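You operate a simulated robot arm through the tools that you are given. There is no shell and no other tool. Be economical: measure what you need, move in short steps, check, and stop when the job is done.

You are at the controls of a simulated robot arm. One attempt, no reset.

Task
Shut the left door of the tall cupboard. Fetch the scrubbing brush and set it on the sheets of paper. Take the beige-ended spool and put it on the middle of the long table. Pull the right door of the tall cupboard open. The order is free. Set down upright: beige-ended spool.

It is judged by the outcome, as a careful person would: the job done as asked, and still so three seconds after it is handed in. It fails if anything else is knocked over, pushed out of place, dropped, spilled or broken. Flat cloth is picked up by pressing the open fingertips on it (5 to 10 N) and closing them slowly along it; thin cloth reads only 2 to 8 mm in the jaws.

Robot
A 6-joint arm with a two-finger parallel gripper on a trunk, on a base that drives. Base frame: it is fixed to the floor where the robot stands at the start and does not move with it; the origin is under the middle of the robot, x ahead of it, y to its left, z up. Readings come in mm, rad, newtons and seconds.
Its first joint turns from -2.897 to 2.897 rad. Places, roughly: beige-ended spool (6x5x7 cm) [1600, 2100, 800]; left door of the tall cupboard [1400, -100, 1000]; middle of the long table [-1000, 1300, 800]; right door of the tall cupboard [1100, -500, 1000]; scrubbing brush (13x5x4 cm) [2500, 600, 900]; sheets of paper (15x20x1 cm) [-600, 1200, 800]. Payload 3.43 kg.
The tool frame sits at the grasp point between the pads (the TCP): z along the fingers, y along the line on which they close. The tips reach 34 mm beyond it. The gripper opens to 128 mm. The fingers are 24 mm wide and 12 mm thick; the gripper's body (48 by 130 mm) begins 96 mm behind the TCP.
Orientation is that of the tool frame in the base frame, as a unit quaternion [x, y, z, w]. With the fingers straight down and closing along the base's y, the tool's x points along the base's -x, its y along +y and its z along -z.

Tools
- The arm moves only by the tool arm_command. Its argument "moves" is a list of rows, each an object of numbers (a shift or turn left out is 0, a gripper value left out holds the last): "tx", "ty", "tz": the shift along the tool's x, y, z in units of 20 mm (1.0 is 20 mm); "rx", "ry", "rz": the turn, a rotation vector about the tool's x, y, z in units of 8 degrees (1.0 is 8 degrees). In form: [{"tx": .., "ty": .., "tz": .., "rx": .., "ry": .., "rz": ..}, ...]. A call has 1 to 8 rows; each row shifts and turns the commanded pose from where the row before left it, along the tool's axes as they then stand. "gripper" is the closure, from 0 (fully open) to 1 (shut), set as the call begins (left out, the last holds). A call with a number of a shift or a turn outside -1 to 1 is refused whole. A row lasts 0.2 s, in which the tool goes at most 50 mm and 0.15 rad; a call with a longer step from one row to the next is refused whole, and so is a gripper value outside its range. A pose out of reach is approached as far as the arm can. The call stops where the force on the tool passes 40 N (or 10 N more than at its start, if that is more) or the arm is blocked; 0.2 s more then pass. Each finger travels about 153 mm/s and halts on what it meets, pressing with about 24 N; the grip force reading is that of the motor and also rises with nothing between the fingers. The clock runs only during rows and for 0.2 s after the last one: add rows that do not move to give the fingers time. It gives the time, the measured TCP pose, the force on the tool (base axes), the opening and the grip force at its end, in the units of the frame above (readings bear some noise), with the torque about the TCP (base axes, N m) and any sound that the robot's microphone picked up.
- Cameras (640 x 400 px; columns grow to the right, rows downward): "scene" is now at [132.8, 275.9, 1174.2]; the picture's right is [0.74, -0.67, -0.00], its down [-0.52, -0.57, -0.63] and it looks along [0.43, 0.47, -0.78] (base axes); focal length 214 px, centre (320, 200). "wrist" rides on the gripper at [76, -11, -160] in the tool frame; the picture's right is [0.15, 0.99, 0.00], its down [-0.88, 0.13, -0.46] and it looks along [-0.45, 0.07, 0.89] (tool axes); focal length 234 px, centre (320, 200). There is no depth. A picture from a camera that has moved, and an enlarged one, comes with that camera's place and axes in the base frame and with its lens.
- grab_frame(camera): a new picture of that camera. No time passes.
- roll_base(legs): drives the robot by 1 to 6 legs, each [ahead, left, turn to the left] in mm, mm and rad, along the robot's own axes; the way and the turn of a leg run together, so that a leg with both is an arc; at most 1500 mm and 3.142 rad a leg. The arm and the cameras ride along, it lands a little off, and it stops where it bumps. It gives what a move gives.
- turn_head(pan, tilt): turns the head with the scene camera to pan (to the left, within 2.496 rad either way) and tilt (down, from -0.506 to 1.204), counted from straight ahead of the robot. It gives what a move gives.
- zoom(camera, box): a new picture of the part [left, top, right, bottom] of that camera's present view, enlarged. No time passes.
- job_done(): hands the job in; it is judged then, once.

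Go step by step. Nothing tells you exact positions but the pictures and the camera data: compare them with the known pose of the tool, close in by small moves and look again before you grip or let go. The budget is 165 turns and 108 pictures, counting those below and the enlarged ones. Unless the task says otherwise, let go and move clear before handing in.

The tools are called after "Call:" by a JSON object that holds its "api" and its "payload". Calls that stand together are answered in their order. arm_command: Moves the arm, as the interface text tells. Its arguments: {"type":"object","properties":{"moves":{"type":"array","items":{"type":"object","properties":{"tx":{"type":"number"},"ty":{"type":"number"},"tz":{"type":"number"},"rx":{"type":"number"},"ry":{"type":"number"},"rz":{"type":"number"}}}},"gripper":{"type":"number"}},"required":["moves"]} The other tools are called the same way: roll_base (legs) drives the base; turn_head (pan, tilt) turns the head that bears the scene camera; grab_frame (camera) takes a picture; zoom (camera, box) takes an enlarged picture of a part of a camera's view; job_done () hands the job in.

At the start:

```text
time: 0.0
ee_pos: [779.2, 113.1, 999.4]
tool_rot: [0.0, 1.0, 0.0, 0.0]
ft_force: [1.0, 1.1, -1.2]
torque: [-0.02, 0.0, 0.0]
finger_gap: 128.2
grip_force: 0.1
robot x, y, heading: [2.8, 1.7, -0.002]
head pan, tilt: [0.831, 0.887]
```

scene: 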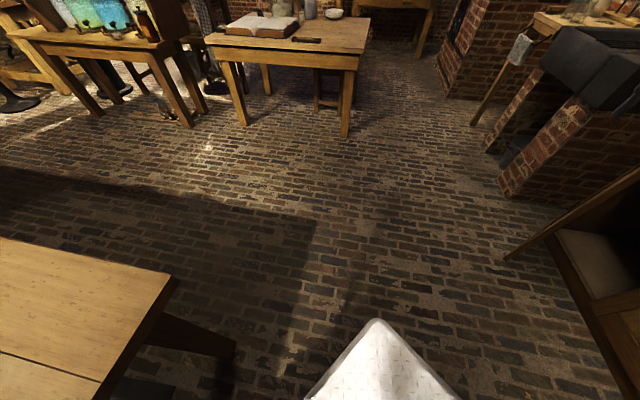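
wrist: 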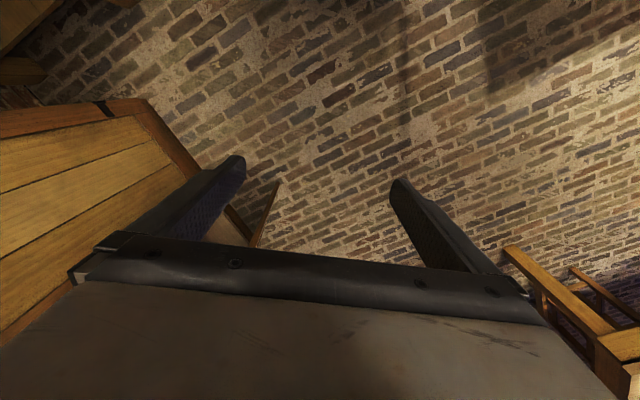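

I see a workshop with tables, and an open cupboard door at the right. I'll look around with the head to locate the cupboard first.

Call:
{"api": "turn_head", "payload": {"pan": -0.3, "tilt": 0.4}}

Call:
{"api": "grab_frame", "payload": {"camera": "scene"}}

Call:
{"api": "turn_head", "payload": {"pan": 0.7, "tilt": 0.4}}

Call:
{"api": "grab_frame", "payload": {"camera": "scene"}}

Call:
{"api": "turn_head", "payload": {"pan": 2.2, "tilt": 0.5}}

Call:
{"api": "grab_frame", "payload": {"camera": "scene"}}

```text
time: 1.4
ee_pos: [779.6, 113.7, 1000.2]
tool_rot: [0.0, 1.0, 0.0, 0.0]
ft_force: [-0.6, 0.4, 0.1]
torque: [0.01, 0.01, 0.02]
finger_gap: 128.1
grip_force: 0.0
robot x, y, heading: [2.6, -0.8, -0.001]
head pan, tilt: [-0.3, 0.4]
```

```text
105 pictures are left
camera scene: at [169.9, 192.2, 1216.1], right [-0.29, -0.96, 0.0], down [-0.37, 0.11, -0.92], along [0.88, -0.27, -0.39], focal length 214 px, centre (320, 200)
```

scene: 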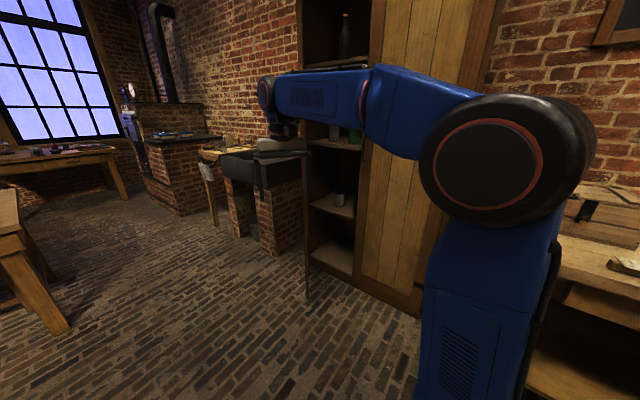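

```text
time: 2.6
ee_pos: [778.7, 113.3, 1000.4]
tool_rot: [0.0, 1.0, -0.001, 0.0]
ft_force: [0.1, -0.1, -1.2]
torque: [-0.02, -0.05, 0.0]
finger_gap: 127.9
grip_force: 0.1
robot x, y, heading: [-1.0, 3.3, -0.001]
head pan, tilt: [0.7, 0.4]
```

```text
104 pictures are left
camera scene: at [152.3, 279.2, 1216.2], right [0.64, -0.77, 0.0], down [-0.3, -0.25, -0.92], along [0.71, 0.59, -0.39], focal length 214 px, centre (320, 200)
```

scene: 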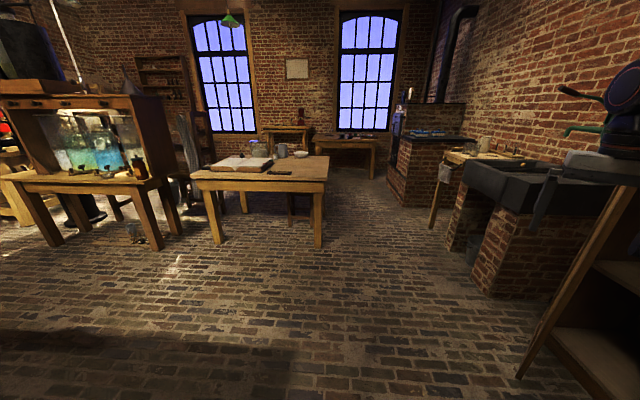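

```text
time: 4.2
ee_pos: [779.5, 112.9, 999.2]
tool_rot: [0.0, 1.0, 0.0, 0.001]
ft_force: [0.1, -0.6, -0.5]
torque: [-0.01, -0.01, 0.01]
finger_gap: 127.9
grip_force: 0.0
robot x, y, heading: [-3.0, -1.0, -0.002]
head pan, tilt: [2.201, 0.499]
```

```text
103 pictures are left
camera scene: at [27.9, 293.1, 1207.1], right [0.81, 0.59, 0.0], down [0.28, -0.39, -0.88], along [-0.52, 0.71, -0.48], focal length 214 px, centre (320, 200)
```

scene: 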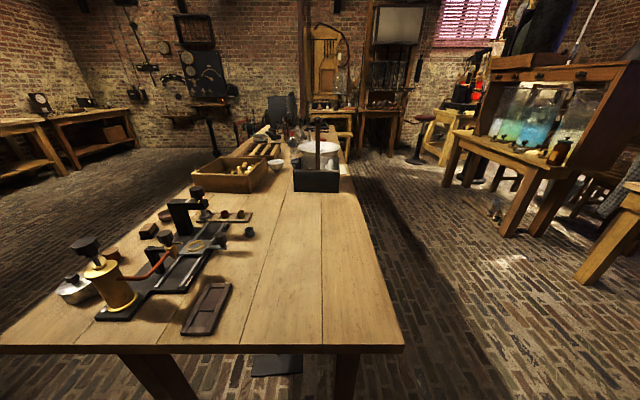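

The long table runs away to the back left of the robot. I'll zoom in on its middle.

Call:
{"api": "zoom", "payload": {"camera": "scene", "box": [180, 90, 420, 240]}}

Call:
{"api": "turn_head", "payload": {"pan": -0.25, "tilt": 0.15}}

Call:
{"api": "zoom", "payload": {"camera": "scene", "box": [160, 100, 480, 300]}}

Call:
{"api": "turn_head", "payload": {"pan": 0.7, "tilt": 0.3}}

Call:
{"api": "zoom", "payload": {"camera": "scene", "box": [380, 80, 640, 240]}}

Call:
{"api": "zoom", "payload": {"camera": "scene", "box": [160, 90, 400, 240]}}

```text
2.67 times, centred on (300, 165) of scene
camera zoom: at [27.9, 293.1, 1207.1], right [0.81, 0.59, 0.0], down [0.28, -0.39, -0.88], along [-0.52, 0.71, -0.48], focal length 572 px, centre (373, 293)
```

zoom: 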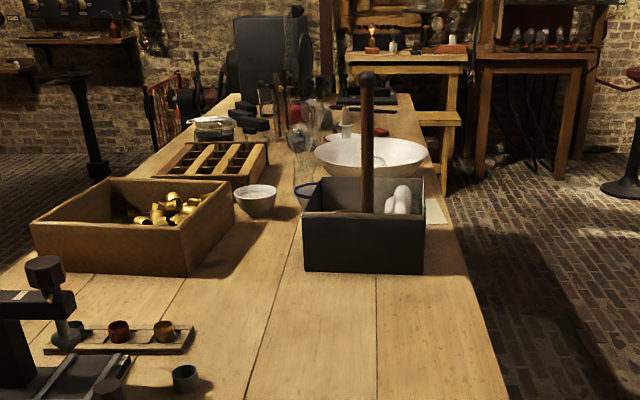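

```text
time: 6.5
ee_pos: [780.7, 113.1, 999.7]
tool_rot: [0.001, 1.0, 0.0, 0.0]
ft_force: [-0.3, -0.3, -0.2]
torque: [0.03, -0.02, 0.01]
finger_gap: 128.1
grip_force: 0.1
robot x, y, heading: [-2.4, 1.1, -0.003]
head pan, tilt: [-0.25, 0.15]
```

```text
2.00 times, centred on (320, 200) of scene
camera zoom: at [171.3, 196.7, 1239.4], right [-0.25, -0.97, 0.0], down [-0.15, 0.04, -0.99], along [0.96, -0.24, -0.15], focal length 429 px, centre (320, 200)
```

zoom: 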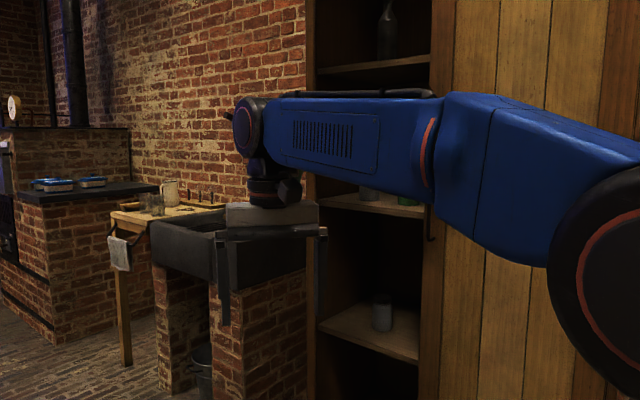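

```text
time: 7.7
ee_pos: [779.3, 114.0, 1000.1]
tool_rot: [0.0, 1.0, 0.0, 0.0]
ft_force: [-0.4, -0.5, 0.6]
torque: [0.01, -0.02, -0.03]
finger_gap: 127.8
grip_force: 0.0
robot x, y, heading: [2.0, -0.6, -0.001]
head pan, tilt: [0.7, 0.3]
```

```text
2.46 times, centred on (510, 160) of scene
camera zoom: at [152.9, 279.7, 1225.4], right [0.64, -0.77, 0.0], down [-0.23, -0.19, -0.96], along [0.73, 0.61, -0.3], focal length 528 px, centre (-148, 298)
```

zoom: 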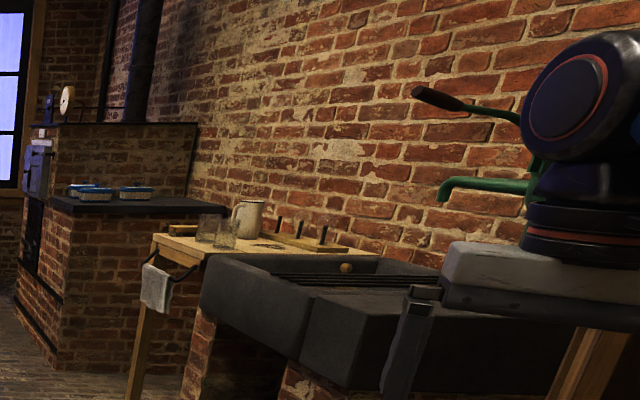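

```text
2.67 times, centred on (280, 165) of scene
camera zoom: at [152.9, 279.7, 1225.4], right [0.64, -0.77, 0.0], down [-0.23, -0.19, -0.96], along [0.73, 0.61, -0.3], focal length 572 px, centre (427, 293)
```

zoom: 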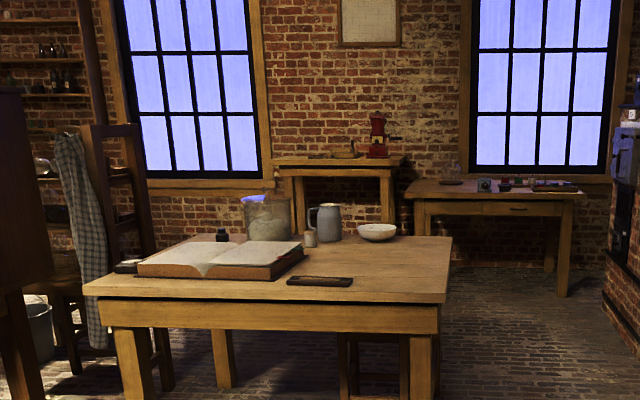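

The left door seems to stand open about 60°, hinged near (1530,-140) with its free edge near (1160,-15). I'll drive part-way with the tool staying left of the door and look again.

Call:
{"api": "roll_base", "payload": {"legs": [[350, 250, 0]]}}

Call:
{"api": "turn_head", "payload": {"pan": -0.45, "tilt": 0.5}}

Call:
{"api": "grab_frame", "payload": {"camera": "scene"}}

Call:
{"api": "grab_frame", "payload": {"camera": "wrist"}}

```text
time: 10.3
ee_pos: [1127.2, 366.8, 999.9]
tool_rot: [-0.002, 1.0, 0.0, 0.0]
ft_force: [-0.2, 0.2, 0.6]
torque: [-0.01, -0.03, 0.01]
finger_gap: 128.2
grip_force: 0.1
robot x, y, heading: [346.6, 248.8, 0.003]
head pan, tilt: [0.7, 0.3]
```

```text
time: 11.7
ee_pos: [1127.7, 365.0, 1000.4]
tool_rot: [-0.001, 1.0, 0.0, 0.0]
ft_force: [0.1, 0.1, 0.4]
torque: [-0.01, -0.03, 0.03]
finger_gap: 128.1
grip_force: 0.1
robot x, y, heading: [345.4, 249.0, -0.002]
head pan, tilt: [-0.45, 0.499]
```

```text
98 pictures are left
camera scene: at [511.3, 430.1, 1207.0], right [-0.43, -0.9, 0.0], down [-0.43, 0.21, -0.88], along [0.79, -0.38, -0.48], focal length 214 px, centre (320, 200)
```

scene: 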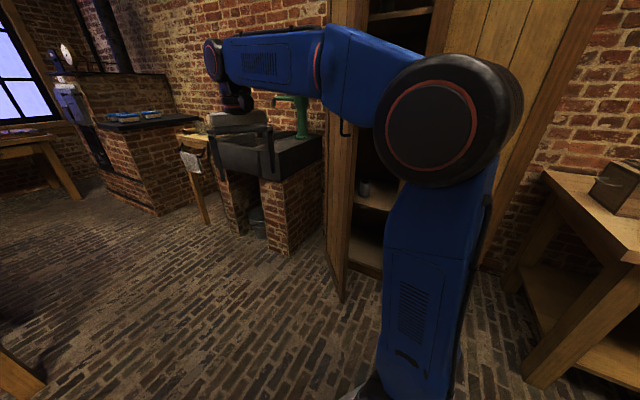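

```text
97 pictures are left
camera wrist: at [1053.0, 353.0, 1159.3], right [-0.15, 0.99, 0.0], down [0.88, 0.13, 0.46], along [0.45, 0.07, -0.89], focal length 234 px, centre (320, 200)
```

wrist: 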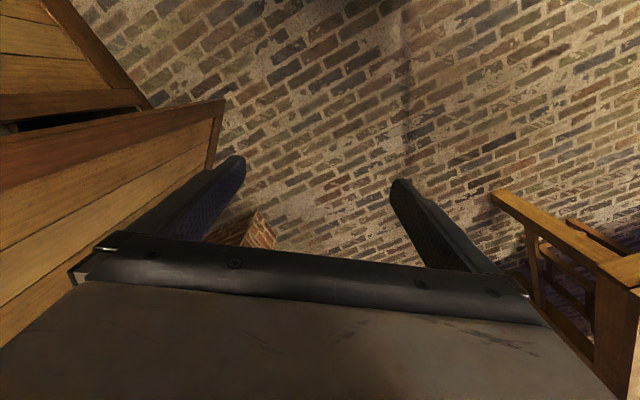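

The door's free bottom corner triangulates to (1190,-30), the hinge to about (1533,-141), and the closed right door spans about (1255,-350) to (930,-595). I'll zoom on the handle and retract the tool before driving closer.

Call:
{"api": "zoom", "payload": {"camera": "scene", "box": [280, 60, 440, 160]}}

Call:
{"api": "arm_command", "payload": {"moves": [{"tx": 1}, {"tx": 1}, {"tx": 1}, {"tx": 1}, {"tx": 1}, {"tx": 1}, {"tx": 1}, {"tx": 1}], "gripper": 1}}

Call:
{"api": "roll_base", "payload": {"legs": [[230, -70, 0]]}}

Call:
{"api": "grab_frame", "payload": {"camera": "scene"}}

Call:
{"api": "grab_frame", "payload": {"camera": "wrist"}}

```text
4.00 times, centred on (360, 110) of scene
camera zoom: at [511.3, 430.1, 1207.0], right [-0.43, -0.9, 0.0], down [-0.43, 0.21, -0.88], along [0.79, -0.38, -0.48], focal length 858 px, centre (160, 560)
```

zoom: 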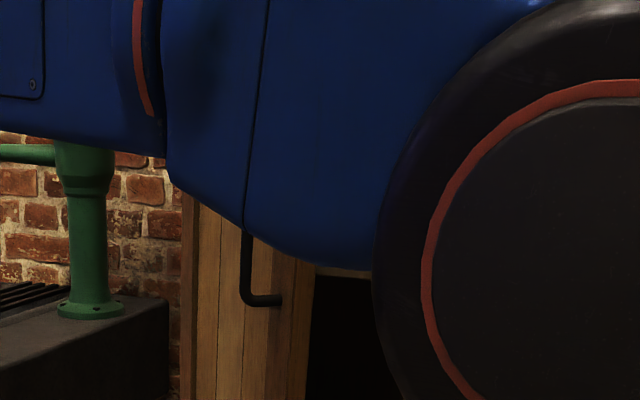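

```text
time: 13.5
ee_pos: [967.7, 364.8, 999.7]
tool_rot: [-0.001, 1.0, 0.0, 0.0]
ft_force: [0.0, -0.3, -0.6]
torque: [-0.01, 0.03, 0.0]
finger_gap: 0.1
grip_force: 23.7
robot x, y, heading: [349.9, 246.4, 0.008]
head pan, tilt: [-0.45, 0.499]
```

```text
time: 15.3
ee_pos: [1200.5, 295.3, 999.5]
tool_rot: [-0.003, 1.0, 0.0, 0.001]
ft_force: [0.4, -0.6, 0.2]
torque: [0.0, 0.02, -0.01]
finger_gap: 0.0
grip_force: 23.9
robot x, y, heading: [584.0, 180.7, 0.009]
head pan, tilt: [-0.45, 0.499]
```

```text
95 pictures are left
camera scene: at [744.1, 360.5, 1207.0], right [-0.43, -0.9, 0.0], down [-0.43, 0.21, -0.88], along [0.79, -0.38, -0.48], focal length 214 px, centre (320, 200)
```

scene: 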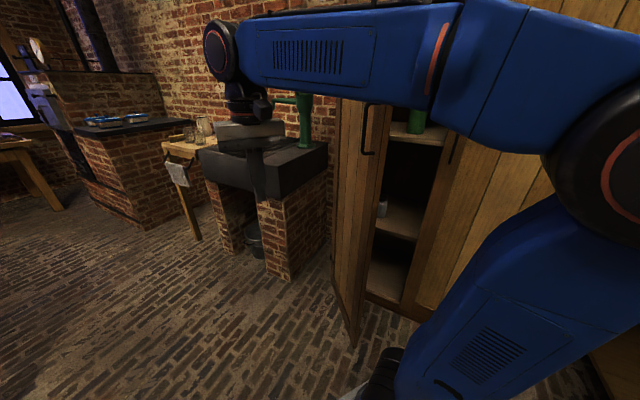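

```text
94 pictures are left
camera wrist: at [1125.9, 282.6, 1159.1], right [-0.15, 0.99, 0.0], down [0.88, 0.13, 0.46], along [0.45, 0.07, -0.89], focal length 234 px, centre (320, 200)
```

wrist: 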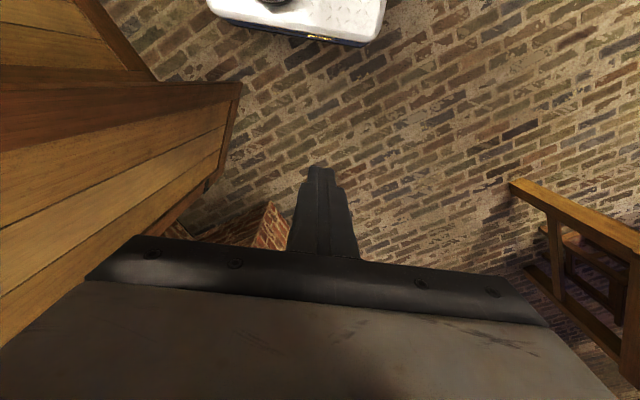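

Handles are near the free edges, about z 1030–1160. I'll tilt the tool so the fingertips lead toward -y and push the door below its handle.

Call:
{"api": "arm_command", "payload": {"moves": [{"rx": 0.94}, {"rx": 0.94}, {"rx": 0.94}, {"rx": 0.94}, {"rx": 0.94}, {"rx": 0.94}]}}

Call:
{"api": "arm_command", "payload": {"moves": [{"tx": -0.4, "tz": 1}, {"tx": -0.4, "tz": 1}, {"tx": -0.4, "tz": 1}, {"tx": -0.4, "tz": 1}, {"tx": -0.4, "ty": -1, "tz": 1}, {"tx": -0.4, "ty": -1, "tz": 1}, {"ty": -1, "tz": 1}, {"ty": -1, "tz": 1}]}}

Call:
{"api": "grab_frame", "payload": {"camera": "wrist"}}

Call:
{"api": "grab_frame", "payload": {"camera": "scene"}}

```text
time: 16.7
ee_pos: [1204.1, 291.7, 991.3]
tool_rot: [-0.002, 0.924, -0.382, 0.002]
ft_force: [-0.3, -0.6, -1.0]
torque: [0.05, -0.04, 0.02]
finger_gap: 0.0
grip_force: 24.3
out of reach, approached as far as the arm can: row 6
robot x, y, heading: [577.6, 181.8, 0.007]
head pan, tilt: [-0.45, 0.499]
```

```text
time: 18.5
ee_pos: [1254.1, 121.6, 935.2]
tool_rot: [-0.003, 0.924, -0.383, 0.001]
ft_force: [0.6, 0.4, -0.3]
torque: [0.02, -0.02, 0.01]
finger_gap: 0.2
grip_force: 23.7
robot x, y, heading: [581.0, 174.9, 0.003]
head pan, tilt: [-0.45, 0.499]
```

```text
93 pictures are left
camera wrist: at [1179.0, 224.6, 1055.1], right [-0.15, 0.7, -0.7], down [0.88, 0.42, 0.23], along [0.45, -0.58, -0.68], focal length 234 px, centre (320, 200)
```

wrist: 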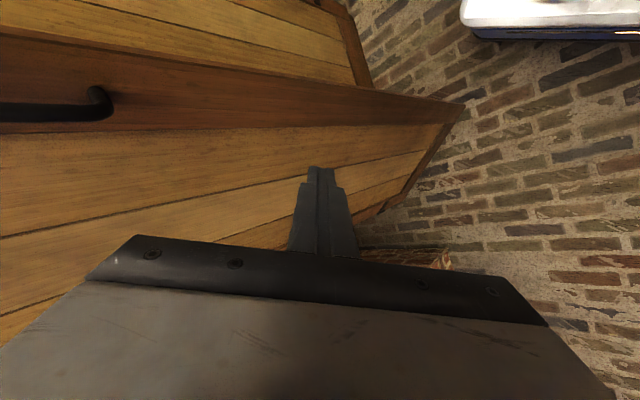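

```text
92 pictures are left
camera scene: at [744.1, 360.6, 1207.0], right [-0.43, -0.9, 0.0], down [-0.43, 0.21, -0.88], along [0.79, -0.38, -0.48], focal length 214 px, centre (320, 200)
```

scene: 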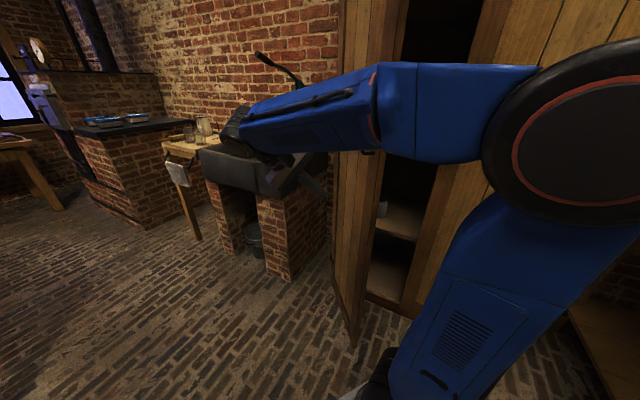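

The fingertips face the door below its handle, and the forearm has clearance. I'll push along -y.

Call:
{"api": "arm_command", "payload": {"moves": [{"ty": -1, "tz": 1}, {"ty": -1, "tz": 1}, {"ty": -1, "tz": 1}, {"ty": -1, "tz": 1}, {"ty": -1, "tz": 1}, {"ty": -1, "tz": 1}, {"ty": -1, "tz": 1}]}}

Call:
{"api": "grab_frame", "payload": {"camera": "wrist"}}

```text
time: 20.1
ee_pos: [1254.9, -76.2, 935.2]
tool_rot: [-0.002, 0.924, -0.383, 0.001]
ft_force: [0.0, 0.9, -0.2]
torque: [-0.01, 0.03, -0.01]
finger_gap: 0.0
grip_force: 23.8
robot x, y, heading: [578.5, 177.2, 0.006]
head pan, tilt: [-0.45, 0.499]
```

```text
91 pictures are left
camera wrist: at [1178.7, 27.2, 1055.8], right [-0.15, 0.7, -0.7], down [0.88, 0.42, 0.23], along [0.45, -0.58, -0.68], focal length 234 px, centre (320, 200)
```

wrist: 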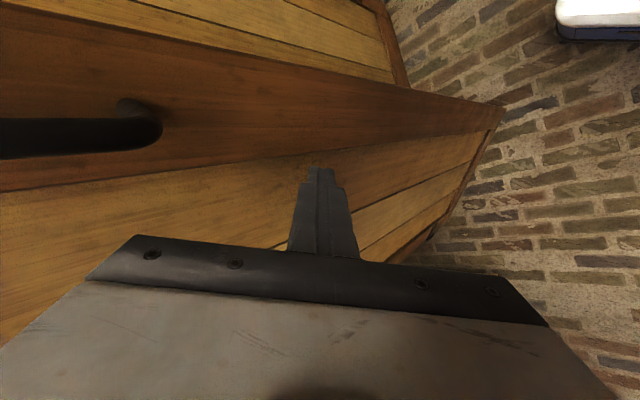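

The door is being pushed and now faces more squarely. Continue along the arc.

Call:
{"api": "arm_command", "payload": {"moves": [{"ty": -1, "tz": 1}, {"ty": -1, "tz": 1}, {"tx": -0.1, "ty": -1, "tz": 1}, {"tx": -0.2, "ty": -1, "tz": 1}, {"tx": -0.3, "ty": -0.8, "tz": 0.8}, {"tx": -0.4, "ty": -0.6, "tz": 0.6}, {"tx": -0.4, "ty": -0.6, "tz": 0.6}, {"tx": -0.4, "ty": -0.6, "tz": 0.6}]}}

Call:
{"api": "grab_frame", "payload": {"camera": "wrist"}}

Call:
{"api": "grab_frame", "payload": {"camera": "scene"}}

```text
time: 21.9
ee_pos: [1290.4, -261.9, 935.0]
tool_rot: [-0.002, 0.924, -0.383, 0.0]
ft_force: [0.0, -0.5, 0.4]
torque: [0.03, -0.01, -0.03]
finger_gap: 0.0
grip_force: 23.7
robot x, y, heading: [579.4, 178.7, 0.001]
head pan, tilt: [-0.45, 0.499]
```

```text
90 pictures are left
camera wrist: at [1215.6, -158.8, 1056.1], right [-0.15, 0.7, -0.7], down [0.88, 0.42, 0.23], along [0.45, -0.58, -0.68], focal length 234 px, centre (320, 200)
```

wrist: 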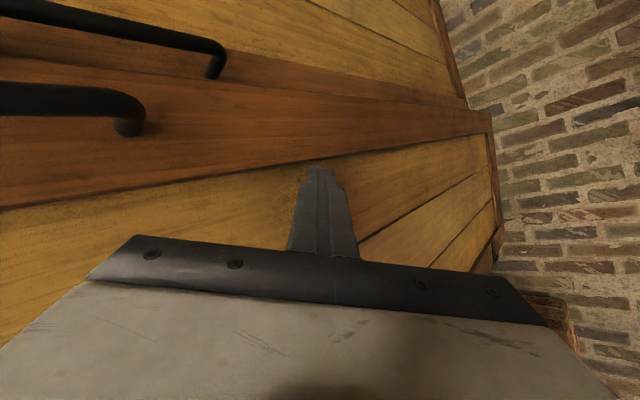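

```text
89 pictures are left
camera scene: at [743.9, 360.5, 1207.1], right [-0.43, -0.9, 0.0], down [-0.43, 0.21, -0.88], along [0.79, -0.38, -0.48], focal length 214 px, centre (320, 200)
```

scene: 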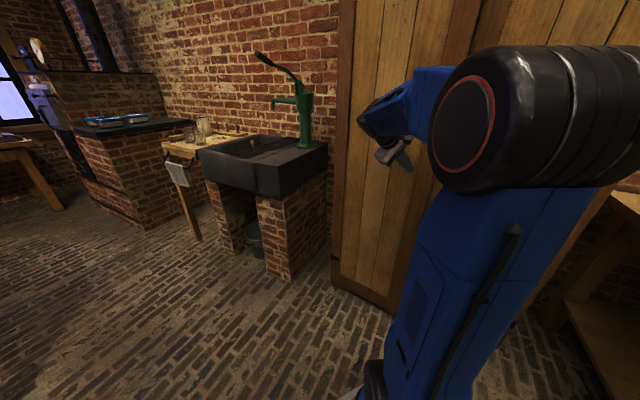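

The door is almost closed. I'll push the last centimetres along (0.6,-0.8) until it seats.

Call:
{"api": "arm_command", "payload": {"moves": [{"tx": -0.3, "ty": -0.28, "tz": 0.28}, {"tx": -0.3, "ty": -0.28, "tz": 0.28}, {"tx": -0.3, "ty": -0.28, "tz": 0.28}, {"tx": -0.3, "ty": -0.28, "tz": 0.28}, {"tx": -0.3, "ty": -0.28, "tz": 0.28}, {"tx": -0.3, "ty": -0.28, "tz": 0.28}, {"tx": -0.3, "ty": -0.28, "tz": 0.28}, {"tx": -0.3, "ty": -0.28, "tz": 0.28}]}}

Call:
{"api": "grab_frame", "payload": {"camera": "wrist"}}

```text
time: 23.3
ee_pos: [1325.5, -305.6, 934.8]
tool_rot: [-0.002, 0.924, -0.382, 0.0]
ft_force: [-10.6, 17.6, 8.3]
torque: [0.02, 0.09, -0.14]
finger_gap: 0.0
grip_force: 24.4
robot x, y, heading: [582.3, 182.3, 0.004]
head pan, tilt: [-0.45, 0.499]
stopped in row 7: the force on the tool passed its limit (the readings are from after the stop); the commanded pose is now the measured one
```

```text
88 pictures are left
camera wrist: at [1250.0, -202.4, 1057.0], right [-0.15, 0.7, -0.7], down [0.88, 0.42, 0.23], along [0.45, -0.58, -0.68], focal length 234 px, centre (320, 200)
```

wrist: 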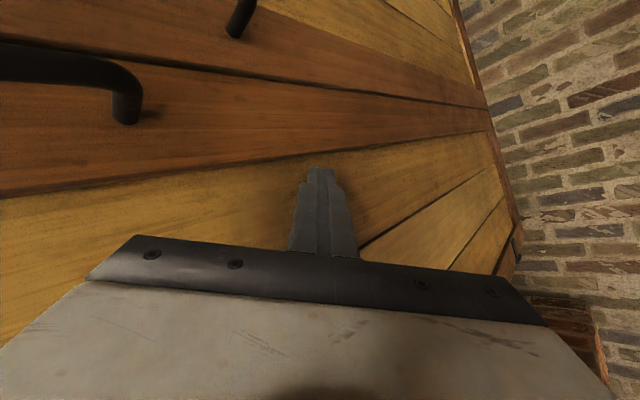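

The left door is shut. Now I'll back off, straighten the tool, yaw it to face the cupboard and pitch it level for the right door's handle.

Call:
{"api": "arm_command", "payload": {"moves": [{"ty": 1, "tz": -1}, {"ty": 1, "tz": -1}, {"ty": 1, "tz": -1}, {"ty": 1, "tz": -1}, {"ty": 1, "tz": -1}, {"ty": 1, "tz": -1}, {"tx": 1, "ty": 1, "tz": -1}, {"tx": 1, "ty": 1, "tz": -1}], "gripper": 0.2}}

Call:
{"api": "arm_command", "payload": {"moves": [{"rx": -0.94, "tz": -0.5}, {"rx": -0.94, "tz": -0.5}, {"rx": -0.94, "tz": -0.5}, {"rx": -0.94, "tz": -0.5}, {"rx": -0.94, "tz": -0.5}, {"rx": -0.94, "tz": -0.5, "tx": 1}, {"tx": 1, "tz": -1}, {"tx": 1, "tz": -1}]}}

Call:
{"api": "arm_command", "payload": {"moves": [{"rz": 0.95}, {"rz": 0.95}, {"rz": 0.95}, {"rz": 0.95}, {"rz": 0.95}, {"rz": 0.95}, {"rz": 0.95}]}}

Call:
{"api": "grab_frame", "payload": {"camera": "wrist"}}

Call:
{"api": "grab_frame", "payload": {"camera": "scene"}}

```text
time: 25.1
ee_pos: [1286.0, -81.7, 936.8]
tool_rot: [-0.002, 0.924, -0.382, -0.001]
ft_force: [0.0, -0.6, -0.6]
torque: [-0.01, -0.02, -0.01]
finger_gap: 102.5
grip_force: 0.1
robot x, y, heading: [579.5, 176.5, 0.007]
head pan, tilt: [-0.45, 0.499]
```

```text
time: 26.9
ee_pos: [1224.3, -53.9, 1028.6]
tool_rot: [-0.002, 1.0, 0.003, -0.001]
ft_force: [-0.4, 0.1, 0.3]
torque: [0.0, 0.05, -0.03]
finger_gap: 102.3
grip_force: 0.0
robot x, y, heading: [580.4, 180.8, 0.007]
head pan, tilt: [-0.45, 0.499]
```

```text
time: 28.5
ee_pos: [1225.2, -54.6, 1028.9]
tool_rot: [0.448, 0.894, 0.001, -0.002]
ft_force: [0.4, -0.6, -0.3]
torque: [-0.01, -0.01, 0.01]
finger_gap: 102.5
grip_force: 0.0
robot x, y, heading: [581.0, 181.8, 0.006]
head pan, tilt: [-0.45, 0.499]
```

```text
87 pictures are left
camera wrist: at [1172.3, -3.3, 1188.1], right [0.7, 0.71, 0.0], down [0.63, -0.63, 0.45], along [0.32, -0.32, -0.89], focal length 234 px, centre (320, 200)
```

wrist: 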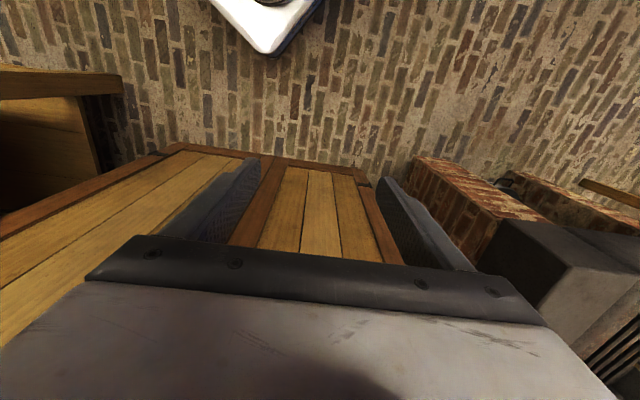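

```text
86 pictures are left
camera scene: at [743.8, 360.8, 1207.0], right [-0.43, -0.9, 0.0], down [-0.43, 0.21, -0.88], along [0.79, -0.38, -0.48], focal length 214 px, centre (320, 200)
```

scene: 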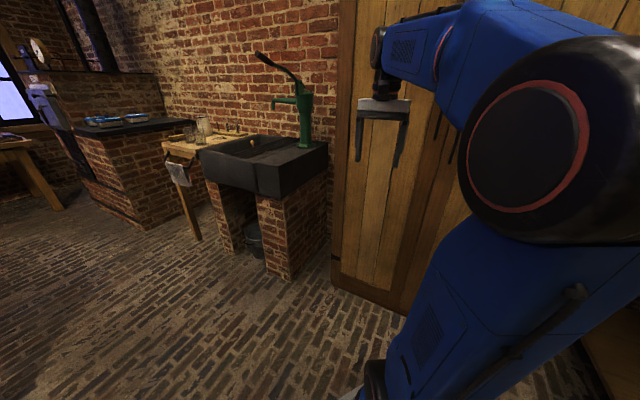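

Cupboard bottom runs (892,-706) to (1650,-158). Now pitch the tool up to point at the doors.

Call:
{"api": "arm_command", "payload": {"moves": [{"ry": -0.95}, {"ry": -0.95}, {"ry": -0.95}, {"ry": -0.95}, {"ry": -0.95}, {"ry": -0.95}, {"ry": -0.95}, {"ry": -0.95}]}}

Call:
{"api": "arm_command", "payload": {"moves": [{"ry": -0.95}, {"ry": -0.95}, {"ry": -0.95}, {"ry": -0.8}]}}

Call:
{"api": "grab_frame", "payload": {"camera": "wrist"}}

Call:
{"api": "grab_frame", "payload": {"camera": "scene"}}

```text
time: 30.3
ee_pos: [1226.5, -56.3, 1028.4]
tool_rot: [0.386, 0.772, -0.225, 0.452]
ft_force: [-0.1, -0.3, -0.8]
torque: [-0.02, -0.02, 0.0]
finger_gap: 102.4
grip_force: 0.1
robot x, y, heading: [580.0, 179.3, 0.008]
head pan, tilt: [-0.45, 0.499]
```

```text
time: 31.3
ee_pos: [1226.2, -55.4, 1027.3]
tool_rot: [0.317, 0.633, -0.316, 0.632]
ft_force: [0.4, 0.3, 0.3]
torque: [0.03, -0.02, 0.0]
finger_gap: 102.5
grip_force: 0.0
robot x, y, heading: [579.0, 177.5, 0.001]
head pan, tilt: [-0.45, 0.499]
```

```text
85 pictures are left
camera wrist: at [1121.5, 64.2, 952.8], right [0.79, 0.6, -0.15], down [-0.17, 0.44, 0.88], along [0.59, -0.67, 0.45], focal length 234 px, centre (320, 200)
```

wrist: 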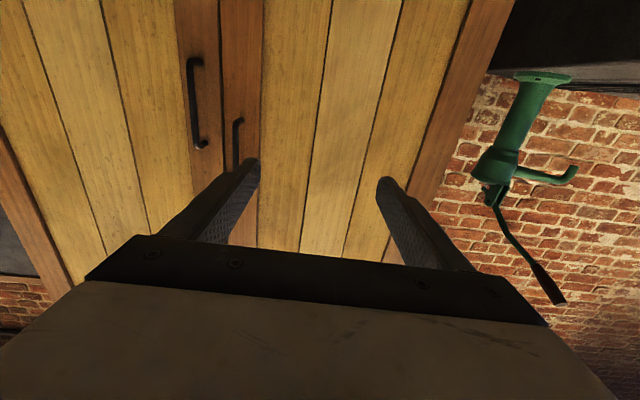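

```text
84 pictures are left
camera scene: at [743.7, 360.8, 1207.0], right [-0.43, -0.9, 0.0], down [-0.43, 0.21, -0.88], along [0.79, -0.38, -0.48], focal length 214 px, centre (320, 200)
```

scene: 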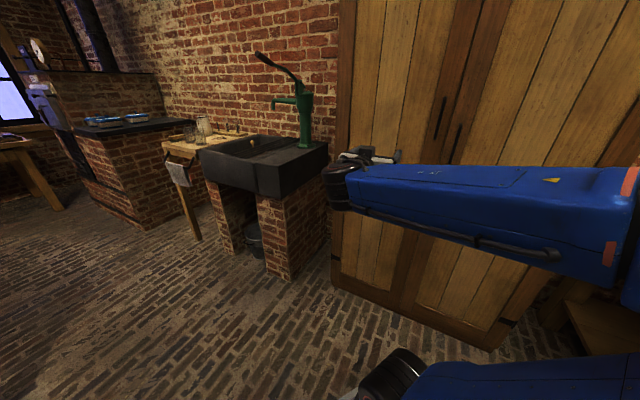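

The right door's handle is a vertical bar at about (1212,-363), z 954–1079; the left handle is 61 mm to its left. I'll set a 60 mm gap and line up in front of the right handle.

Call:
{"api": "arm_command", "payload": {"moves": [{"ty": -1, "tz": 0.5}, {"ty": -1, "tz": 0.5}, {"ty": -1, "tz": 0.5}, {"ty": -1, "tz": 0.5}, {"ty": -1, "tz": 0.5}, {"ty": -1, "tz": 0.5}, {"ty": -1, "tz": 0.5}, {"ty": -1, "tz": 0.5}], "gripper": 0.53}}

Call:
{"api": "arm_command", "payload": {"moves": [{"ty": -1, "tz": 0.5, "tx": 0.3}, {"ty": -0.9, "tz": 0.5, "tx": 0.2}, {"tz": 0.5}]}}

Call:
{"api": "grab_frame", "payload": {"camera": "wrist"}}

Call:
{"api": "grab_frame", "payload": {"camera": "scene"}}

```text
time: 33.1
ee_pos: [1145.4, -216.1, 1028.5]
tool_rot: [0.316, 0.635, -0.314, 0.631]
ft_force: [-0.6, 0.3, 0.2]
torque: [-0.02, -0.04, 0.01]
finger_gap: 60.3
grip_force: 0.0
robot x, y, heading: [581.7, 181.0, 0.004]
head pan, tilt: [-0.45, 0.499]
```

```text
time: 34.1
ee_pos: [1165.3, -211.3, 1033.9]
tool_rot: [0.284, 0.638, -0.289, 0.655]
ft_force: [-0.5, 0.7, 0.0]
torque: [-0.01, -0.01, -0.01]
finger_gap: 60.4
grip_force: 0.0
out of reach, approached as far as the arm can: row 2
robot x, y, heading: [585.8, 178.3, 0.002]
head pan, tilt: [-0.45, 0.499]
stopped in row 3: the arm was blocked; the commanded pose is now the measured one
```

```text
83 pictures are left
camera wrist: at [1051.5, -102.9, 954.4], right [0.73, 0.66, -0.14], down [-0.23, 0.44, 0.87], along [0.64, -0.61, 0.47], focal length 234 px, centre (320, 200)
```

wrist: 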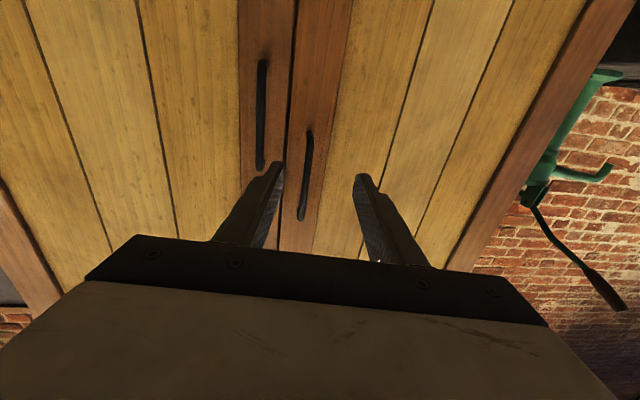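

```text
82 pictures are left
camera scene: at [744.5, 362.5, 1207.0], right [-0.41, -0.91, 0.0], down [-0.44, 0.2, -0.88], along [0.8, -0.36, -0.48], focal length 214 px, centre (320, 200)
```

scene: 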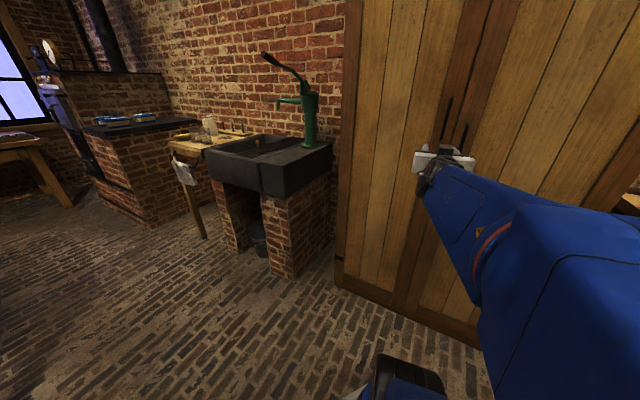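

The arm was folded too tightly there (radius limit about 690 mm); moving forward relieves it. I'll restore the yaw and advance diagonally toward the handle.

Call:
{"api": "arm_command", "payload": {"moves": [{"rx": 0.67, "ry": 0.18, "tz": 0.5}, {"tz": 0.8, "tx": 0.4}, {"tz": 0.6, "ty": -1, "tx": 0.3}, {"tz": 0.6, "ty": -1}, {"tz": 0.5, "ty": -0.9}]}}

Call:
{"api": "grab_frame", "payload": {"camera": "wrist"}}

Call:
{"api": "zoom", "payload": {"camera": "scene", "box": [360, 60, 600, 210]}}

```text
time: 35.3
ee_pos: [1166.5, -278.6, 1018.8]
tool_rot: [0.321, 0.632, -0.317, 0.63]
ft_force: [0.5, -0.1, -0.1]
torque: [0.03, 0.0, -0.02]
finger_gap: 60.2
grip_force: 0.1
out of reach, approached as far as the arm can: row 5
robot x, y, heading: [579.4, 179.0, 0.004]
head pan, tilt: [-0.45, 0.499]
```

```text
81 pictures are left
camera wrist: at [1063.4, -157.6, 943.2], right [0.8, 0.59, -0.14], down [-0.17, 0.44, 0.88], along [0.58, -0.68, 0.45], focal length 234 px, centre (320, 200)
```

wrist: 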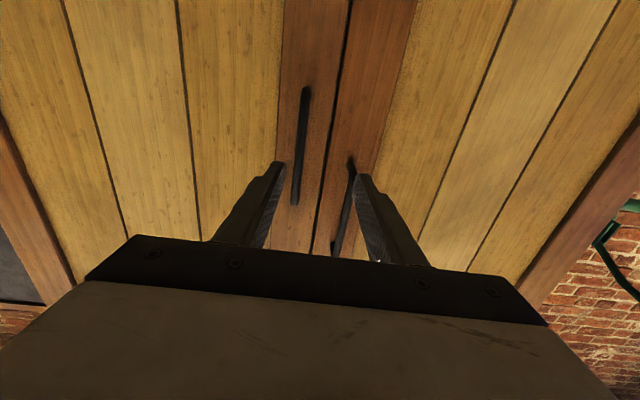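

```text
2.67 times, centred on (480, 135) of scene
camera zoom: at [743.7, 360.9, 1207.1], right [-0.43, -0.9, 0.0], down [-0.43, 0.21, -0.88], along [0.79, -0.38, -0.48], focal length 572 px, centre (-107, 373)
```

zoom: 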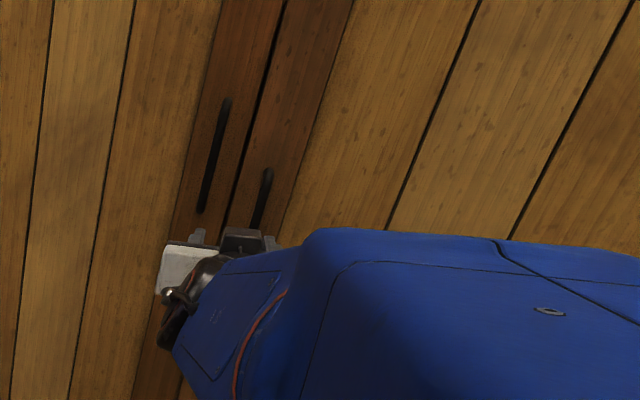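

The tool aligned with the forearm is near singular. I'll pitch the tool 45° down, which avoids this, and look again.

Call:
{"api": "arm_command", "payload": {"moves": [{"ry": 0.94}, {"ry": 0.94}, {"ry": 0.94}, {"ry": 0.94}, {"ry": 0.94}, {"ry": 0.94}]}}

Call:
{"api": "arm_command", "payload": {"moves": [{"ty": -0.85}, {"tz": 0.5, "tx": -0.5}, {"tz": 0.5, "tx": -0.5}]}}

Call:
{"api": "grab_frame", "payload": {"camera": "wrist"}}

Call:
{"api": "zoom", "payload": {"camera": "scene", "box": [360, 60, 600, 210]}}

```text
time: 36.7
ee_pos: [1151.1, -290.7, 1023.0]
tool_rot: [0.413, 0.759, -0.247, 0.439]
ft_force: [0.1, 0.8, -0.2]
torque: [0.0, 0.0, 0.01]
finger_gap: 60.1
grip_force: 0.1
out of reach, approached as far as the arm can: row 2, 3, 4
robot x, y, heading: [584.6, 176.9, 0.007]
head pan, tilt: [-0.45, 0.499]
```

```text
time: 37.5
ee_pos: [1152.9, -322.8, 1029.3]
tool_rot: [0.413, 0.76, -0.245, 0.438]
ft_force: [0.4, -0.1, -0.4]
torque: [-0.03, -0.02, 0.03]
finger_gap: 60.2
grip_force: 0.1
robot x, y, heading: [582.1, 181.4, 0.008]
head pan, tilt: [-0.45, 0.499]
```

```text
79 pictures are left
camera wrist: at [1049.6, -181.6, 1042.4], right [0.79, 0.59, -0.14], down [0.14, 0.04, 0.99], along [0.59, -0.8, -0.05], focal length 234 px, centre (320, 200)
```

wrist: 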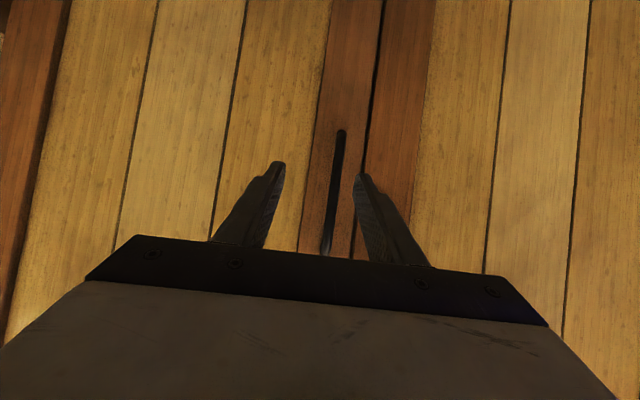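

```text
2.67 times, centred on (480, 135) of scene
camera zoom: at [743.7, 360.9, 1207.0], right [-0.43, -0.9, 0.0], down [-0.43, 0.21, -0.88], along [0.79, -0.38, -0.48], focal length 572 px, centre (-107, 373)
```

zoom: 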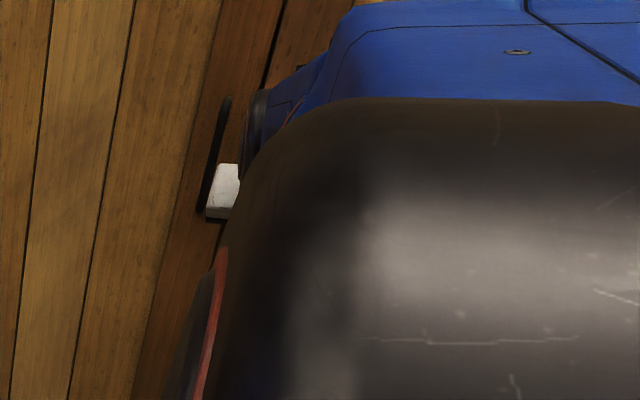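

The handle bar sits between the fingers, at (1204,-369). I'll advance 66 mm, shift 18 mm left, then check.

Call:
{"api": "arm_command", "payload": {"moves": [{"tz": 0.8, "tx": -0.3, "ty": 0.3}, {"tz": 0.8, "tx": -0.3, "ty": 0.3}, {"tz": 0.8, "tx": -0.3, "ty": 0.2}, {"tz": 0.7, "tx": -0.3, "ty": 0.1}]}}

Call:
{"api": "grab_frame", "payload": {"camera": "wrist"}}

```text
time: 38.5
ee_pos: [1203.8, -368.1, 1018.7]
tool_rot: [0.413, 0.759, -0.247, 0.438]
ft_force: [-0.2, 0.4, -0.2]
torque: [-0.01, 0.0, -0.01]
finger_gap: 60.3
grip_force: 0.1
robot x, y, heading: [582.7, 184.9, 0.004]
head pan, tilt: [-0.45, 0.499]
```

```text
77 pictures are left
camera wrist: at [1100.2, -227.4, 1032.3], right [0.79, 0.59, -0.14], down [0.14, 0.04, 0.99], along [0.59, -0.8, -0.05], focal length 234 px, centre (320, 200)
```

wrist: 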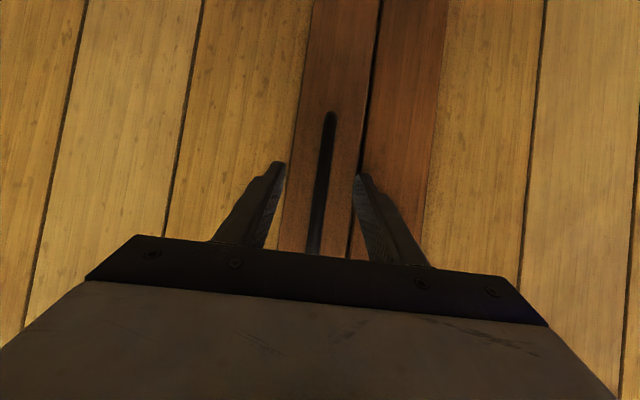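

The bar is centred between the fingers. Close.

Call:
{"api": "arm_command", "payload": {"moves": [{}, {}, {}], "gripper": 1}}

```text
time: 39.3
ee_pos: [1203.9, -369.2, 1019.8]
tool_rot: [0.413, 0.76, -0.245, 0.438]
ft_force: [7.2, 7.1, 0.9]
torque: [0.68, -1.11, 0.0]
finger_gap: 10.6
grip_force: 44.0
robot x, y, heading: [582.1, 182.2, 0.008]
head pan, tilt: [-0.45, 0.499]
```

Gripped (10.6 mm). Pull gently outward along the door normal.

Call:
{"api": "arm_command", "payload": {"moves": [{"tz": -0.43, "tx": 0.25}, {"tz": -0.43, "tx": 0.25}, {"tz": -0.43, "tx": 0.25}, {"tz": -0.43, "tx": 0.25}, {"tz": -0.43, "tx": 0.25}, {"tz": -0.43, "tx": 0.25}]}}

Call:
{"api": "grab_frame", "payload": {"camera": "wrist"}}

```text
time: 40.2
ee_pos: [1181.2, -344.2, 1019.5]
tool_rot: [0.415, 0.759, -0.247, 0.436]
ft_force: [-9.6, -10.1, -0.2]
torque: [0.94, -0.88, -0.08]
finger_gap: 10.9
grip_force: 44.2
robot x, y, heading: [581.3, 179.9, 0.005]
head pan, tilt: [-0.45, 0.499]
stopped in row 4: the force on the tool passed its limit (the readings are from after the stop); the commanded pose is now the measured one
```

```text
76 pictures are left
camera wrist: at [1079.2, -202.5, 1032.5], right [0.8, 0.59, -0.14], down [0.14, 0.04, 0.99], along [0.59, -0.81, -0.05], focal length 234 px, centre (320, 200)
```

wrist: 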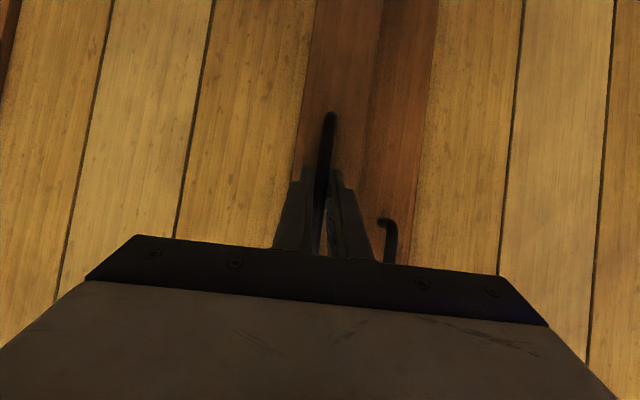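

The door is opening (no latch); the handle follows an arc about (908,-638) with R≈400. The arm is near its inner limit, so I'll continue the pull by driving the base in chords of that arc.

Call:
{"api": "roll_base", "payload": {"legs": [[-55, 44, 0]]}}

Call:
{"api": "arm_command", "payload": {"moves": [{"rx": -0.54, "rz": -0.31}, {"rx": -0.54, "rz": -0.31}]}}

```text
time: 41.2
ee_pos: [1127.8, -298.8, 1020.9]
tool_rot: [0.414, 0.759, -0.247, 0.437]
ft_force: [6.1, 6.2, -2.6]
torque: [0.48, -1.16, 0.04]
finger_gap: 10.8
grip_force: 43.8
robot x, y, heading: [523.0, 226.9, 0.01]
head pan, tilt: [-0.45, 0.499]
```

```text
time: 41.8
ee_pos: [1127.1, -300.0, 1019.0]
tool_rot: [0.347, 0.792, -0.208, 0.457]
ft_force: [-2.9, -2.9, 1.2]
torque: [0.9, -1.02, -0.18]
finger_gap: 10.9
grip_force: 45.2
robot x, y, heading: [522.5, 223.2, 0.005]
head pan, tilt: [-0.45, 0.499]
```

Works well, forces small. Continue along the arc, turning the tool with the door.

Call:
{"api": "roll_base", "payload": {"legs": [[-64, 31, 0]]}}

Call:
{"api": "arm_command", "payload": {"moves": [{"rx": -0.54, "rz": -0.31}, {"rx": -0.54, "rz": -0.31}]}}

Call:
{"api": "roll_base", "payload": {"legs": [[-66, 21, 0]]}}

Call:
{"api": "arm_command", "payload": {"moves": [{"rx": -0.54, "rz": -0.31}, {"rx": -0.54, "rz": -0.31}]}}

Call:
{"api": "grab_frame", "payload": {"camera": "wrist"}}

```text
time: 42.9
ee_pos: [1080.8, -269.9, 1019.7]
tool_rot: [0.345, 0.794, -0.205, 0.457]
ft_force: [1.9, 5.0, -0.3]
torque: [0.76, -0.78, 0.01]
finger_gap: 11.0
grip_force: 44.4
robot x, y, heading: [476.0, 249.3, 0.004]
head pan, tilt: [-0.45, 0.499]
stopped in leg 1: the force on the tool passed its limit (the readings are from after the stop); the commanded pose is now the measured one
```

```text
time: 43.5
ee_pos: [1079.0, -269.9, 1019.1]
tool_rot: [0.274, 0.821, -0.164, 0.473]
ft_force: [-1.6, -1.2, 7.7]
torque: [0.81, -1.07, -0.1]
finger_gap: 10.8
grip_force: 44.7
robot x, y, heading: [478.4, 250.7, 0.007]
head pan, tilt: [-0.45, 0.499]
```

```text
time: 44.4
ee_pos: [1044.9, -253.2, 1020.1]
tool_rot: [0.274, 0.822, -0.161, 0.473]
ft_force: [1.9, 4.8, 4.1]
torque: [0.6, -0.33, 0.05]
finger_gap: 10.7
grip_force: 44.8
robot x, y, heading: [439.5, 266.8, 0.006]
head pan, tilt: [-0.45, 0.499]
stopped in leg 1: the force on the tool passed its limit (the readings are from after the stop); the commanded pose is now the measured one
```

```text
time: 45.0
ee_pos: [1044.5, -254.7, 1018.9]
tool_rot: [0.201, 0.843, -0.119, 0.485]
ft_force: [-2.1, -2.6, 4.6]
torque: [0.78, -0.84, -0.13]
finger_gap: 10.9
grip_force: 44.3
robot x, y, heading: [440.2, 261.7, 0.006]
head pan, tilt: [-0.45, 0.499]
```

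```text
75 pictures are left
camera wrist: at [882.9, -185.9, 1033.8], right [0.38, 0.91, -0.13], down [0.1, 0.1, 0.99], along [0.92, -0.39, -0.06], focal length 234 px, centre (320, 200)
```

wrist: 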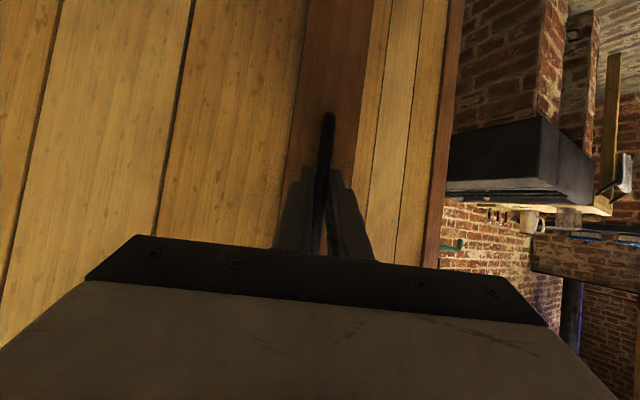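

About 27° open now. Continue with shorter chords.

Call:
{"api": "roll_base", "payload": {"legs": [[-40, 13, 0], [-38, 9, 0]]}}

Call:
{"api": "arm_command", "payload": {"moves": [{"rx": -0.54, "rz": -0.31}, {"rx": -0.54, "rz": -0.31}]}}

Call:
{"api": "roll_base", "payload": {"legs": [[-40, 6, 0], [-40, 1, 0]]}}

Call:
{"api": "arm_command", "payload": {"moves": [{"rx": -0.54, "rz": -0.31}, {"rx": -0.54, "rz": -0.31}]}}

Call:
{"api": "grab_frame", "payload": {"camera": "wrist"}}

Call:
{"api": "grab_frame", "payload": {"camera": "scene"}}

```text
time: 46.6
ee_pos: [965.8, -230.7, 1019.1]
tool_rot: [0.199, 0.843, -0.117, 0.486]
ft_force: [-0.1, 4.5, 3.3]
torque: [0.55, 0.13, 0.01]
finger_gap: 10.9
grip_force: 44.9
robot x, y, heading: [358.4, 282.8, 0.01]
head pan, tilt: [-0.45, 0.499]
stopped in leg 2: the force on the tool passed its limit (the readings are from after the stop); the commanded pose is now the measured one
```

```text
time: 47.2
ee_pos: [966.3, -231.1, 1019.1]
tool_rot: [0.125, 0.857, -0.075, 0.494]
ft_force: [-0.7, -4.8, 4.6]
torque: [0.24, -1.05, -0.12]
finger_gap: 11.0
grip_force: 43.9
robot x, y, heading: [361.8, 282.4, 0.007]
head pan, tilt: [-0.45, 0.499]
```

```text
time: 48.6
ee_pos: [885.4, -220.8, 1020.3]
tool_rot: [0.125, 0.858, -0.075, 0.493]
ft_force: [0.4, 33.5, -3.2]
torque: [0.33, -0.32, 0.29]
finger_gap: 10.8
grip_force: 44.2
robot x, y, heading: [275.4, 288.6, 0.006]
head pan, tilt: [-0.45, 0.499]
```

```text
time: 49.2
ee_pos: [886.0, -221.1, 1018.8]
tool_rot: [0.051, 0.865, -0.031, 0.498]
ft_force: [0.2, -1.1, 4.5]
torque: [0.24, -0.31, -0.12]
finger_gap: 10.7
grip_force: 43.8
robot x, y, heading: [279.7, 291.7, 0.01]
head pan, tilt: [-0.45, 0.499]
```

```text
74 pictures are left
camera wrist: at [710.3, -214.3, 1034.0], right [0.04, 0.99, -0.13], down [0.06, 0.13, 0.99], along [1.0, -0.05, -0.06], focal length 234 px, centre (320, 200)
```

wrist: 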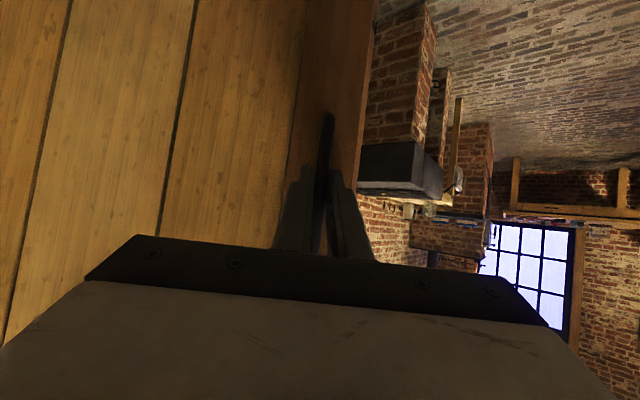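

```text
73 pictures are left
camera scene: at [439.3, 471.9, 1207.1], right [-0.43, -0.9, 0.0], down [-0.43, 0.2, -0.88], along [0.79, -0.37, -0.48], focal length 214 px, centre (320, 200)
```

scene: 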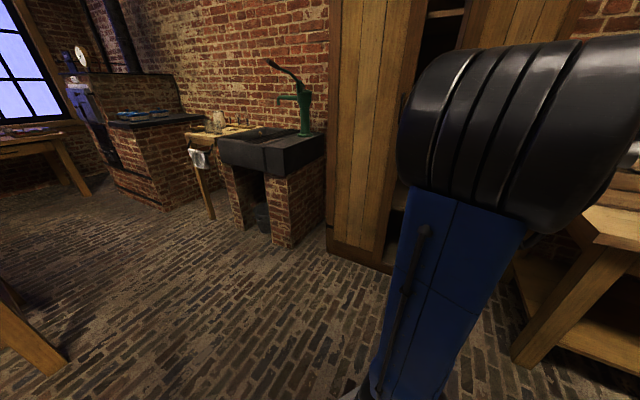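

About 50° open. I'll open it further to roughly 70°.

Call:
{"api": "roll_base", "payload": {"legs": [[-40, -2, 0], [-43, -7, 0]]}}

Call:
{"api": "arm_command", "payload": {"moves": [{"rx": -0.54, "rz": -0.31}, {"rx": -0.54, "rz": -0.31}]}}

Call:
{"api": "roll_base", "payload": {"legs": [[-43, -12, 0]]}}

Call:
{"api": "grab_frame", "payload": {"camera": "wrist"}}

```text
time: 50.6
ee_pos: [811.9, -225.9, 1019.9]
tool_rot: [0.049, 0.866, -0.029, 0.497]
ft_force: [-1.0, 6.2, -0.6]
torque: [-0.06, 0.29, 0.06]
finger_gap: 10.8
grip_force: 44.8
robot x, y, heading: [203.5, 285.0, 0.012]
head pan, tilt: [-0.45, 0.499]
stopped in leg 2: the force on the tool passed its limit (the readings are from after the stop); the commanded pose is now the measured one
```

```text
time: 51.2
ee_pos: [813.2, -227.4, 1019.7]
tool_rot: [-0.026, 0.867, 0.015, 0.498]
ft_force: [1.2, -8.8, 5.0]
torque: [-0.01, 0.08, -0.23]
finger_gap: 10.9
grip_force: 44.7
robot x, y, heading: [205.4, 285.6, 0.01]
head pan, tilt: [-0.45, 0.499]
```

```text
time: 52.5
ee_pos: [768.7, -236.8, 1019.0]
tool_rot: [-0.029, 0.867, 0.018, 0.497]
ft_force: [-2.2, 3.1, -1.0]
torque: [-0.34, -0.19, 0.07]
finger_gap: 10.8
grip_force: 44.4
robot x, y, heading: [158.6, 273.7, 0.009]
head pan, tilt: [-0.45, 0.499]
stopped in leg 1: the force on the tool passed its limit (the readings are from after the stop); the commanded pose is now the measured one
```

```text
72 pictures are left
camera wrist: at [595.4, -260.8, 1034.2], right [-0.14, 0.98, -0.12], down [0.04, 0.13, 0.99], along [0.99, 0.13, -0.06], focal length 234 px, centre (320, 200)
```

wrist: 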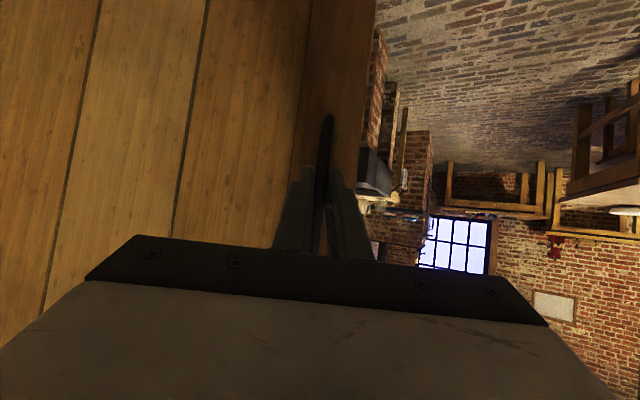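

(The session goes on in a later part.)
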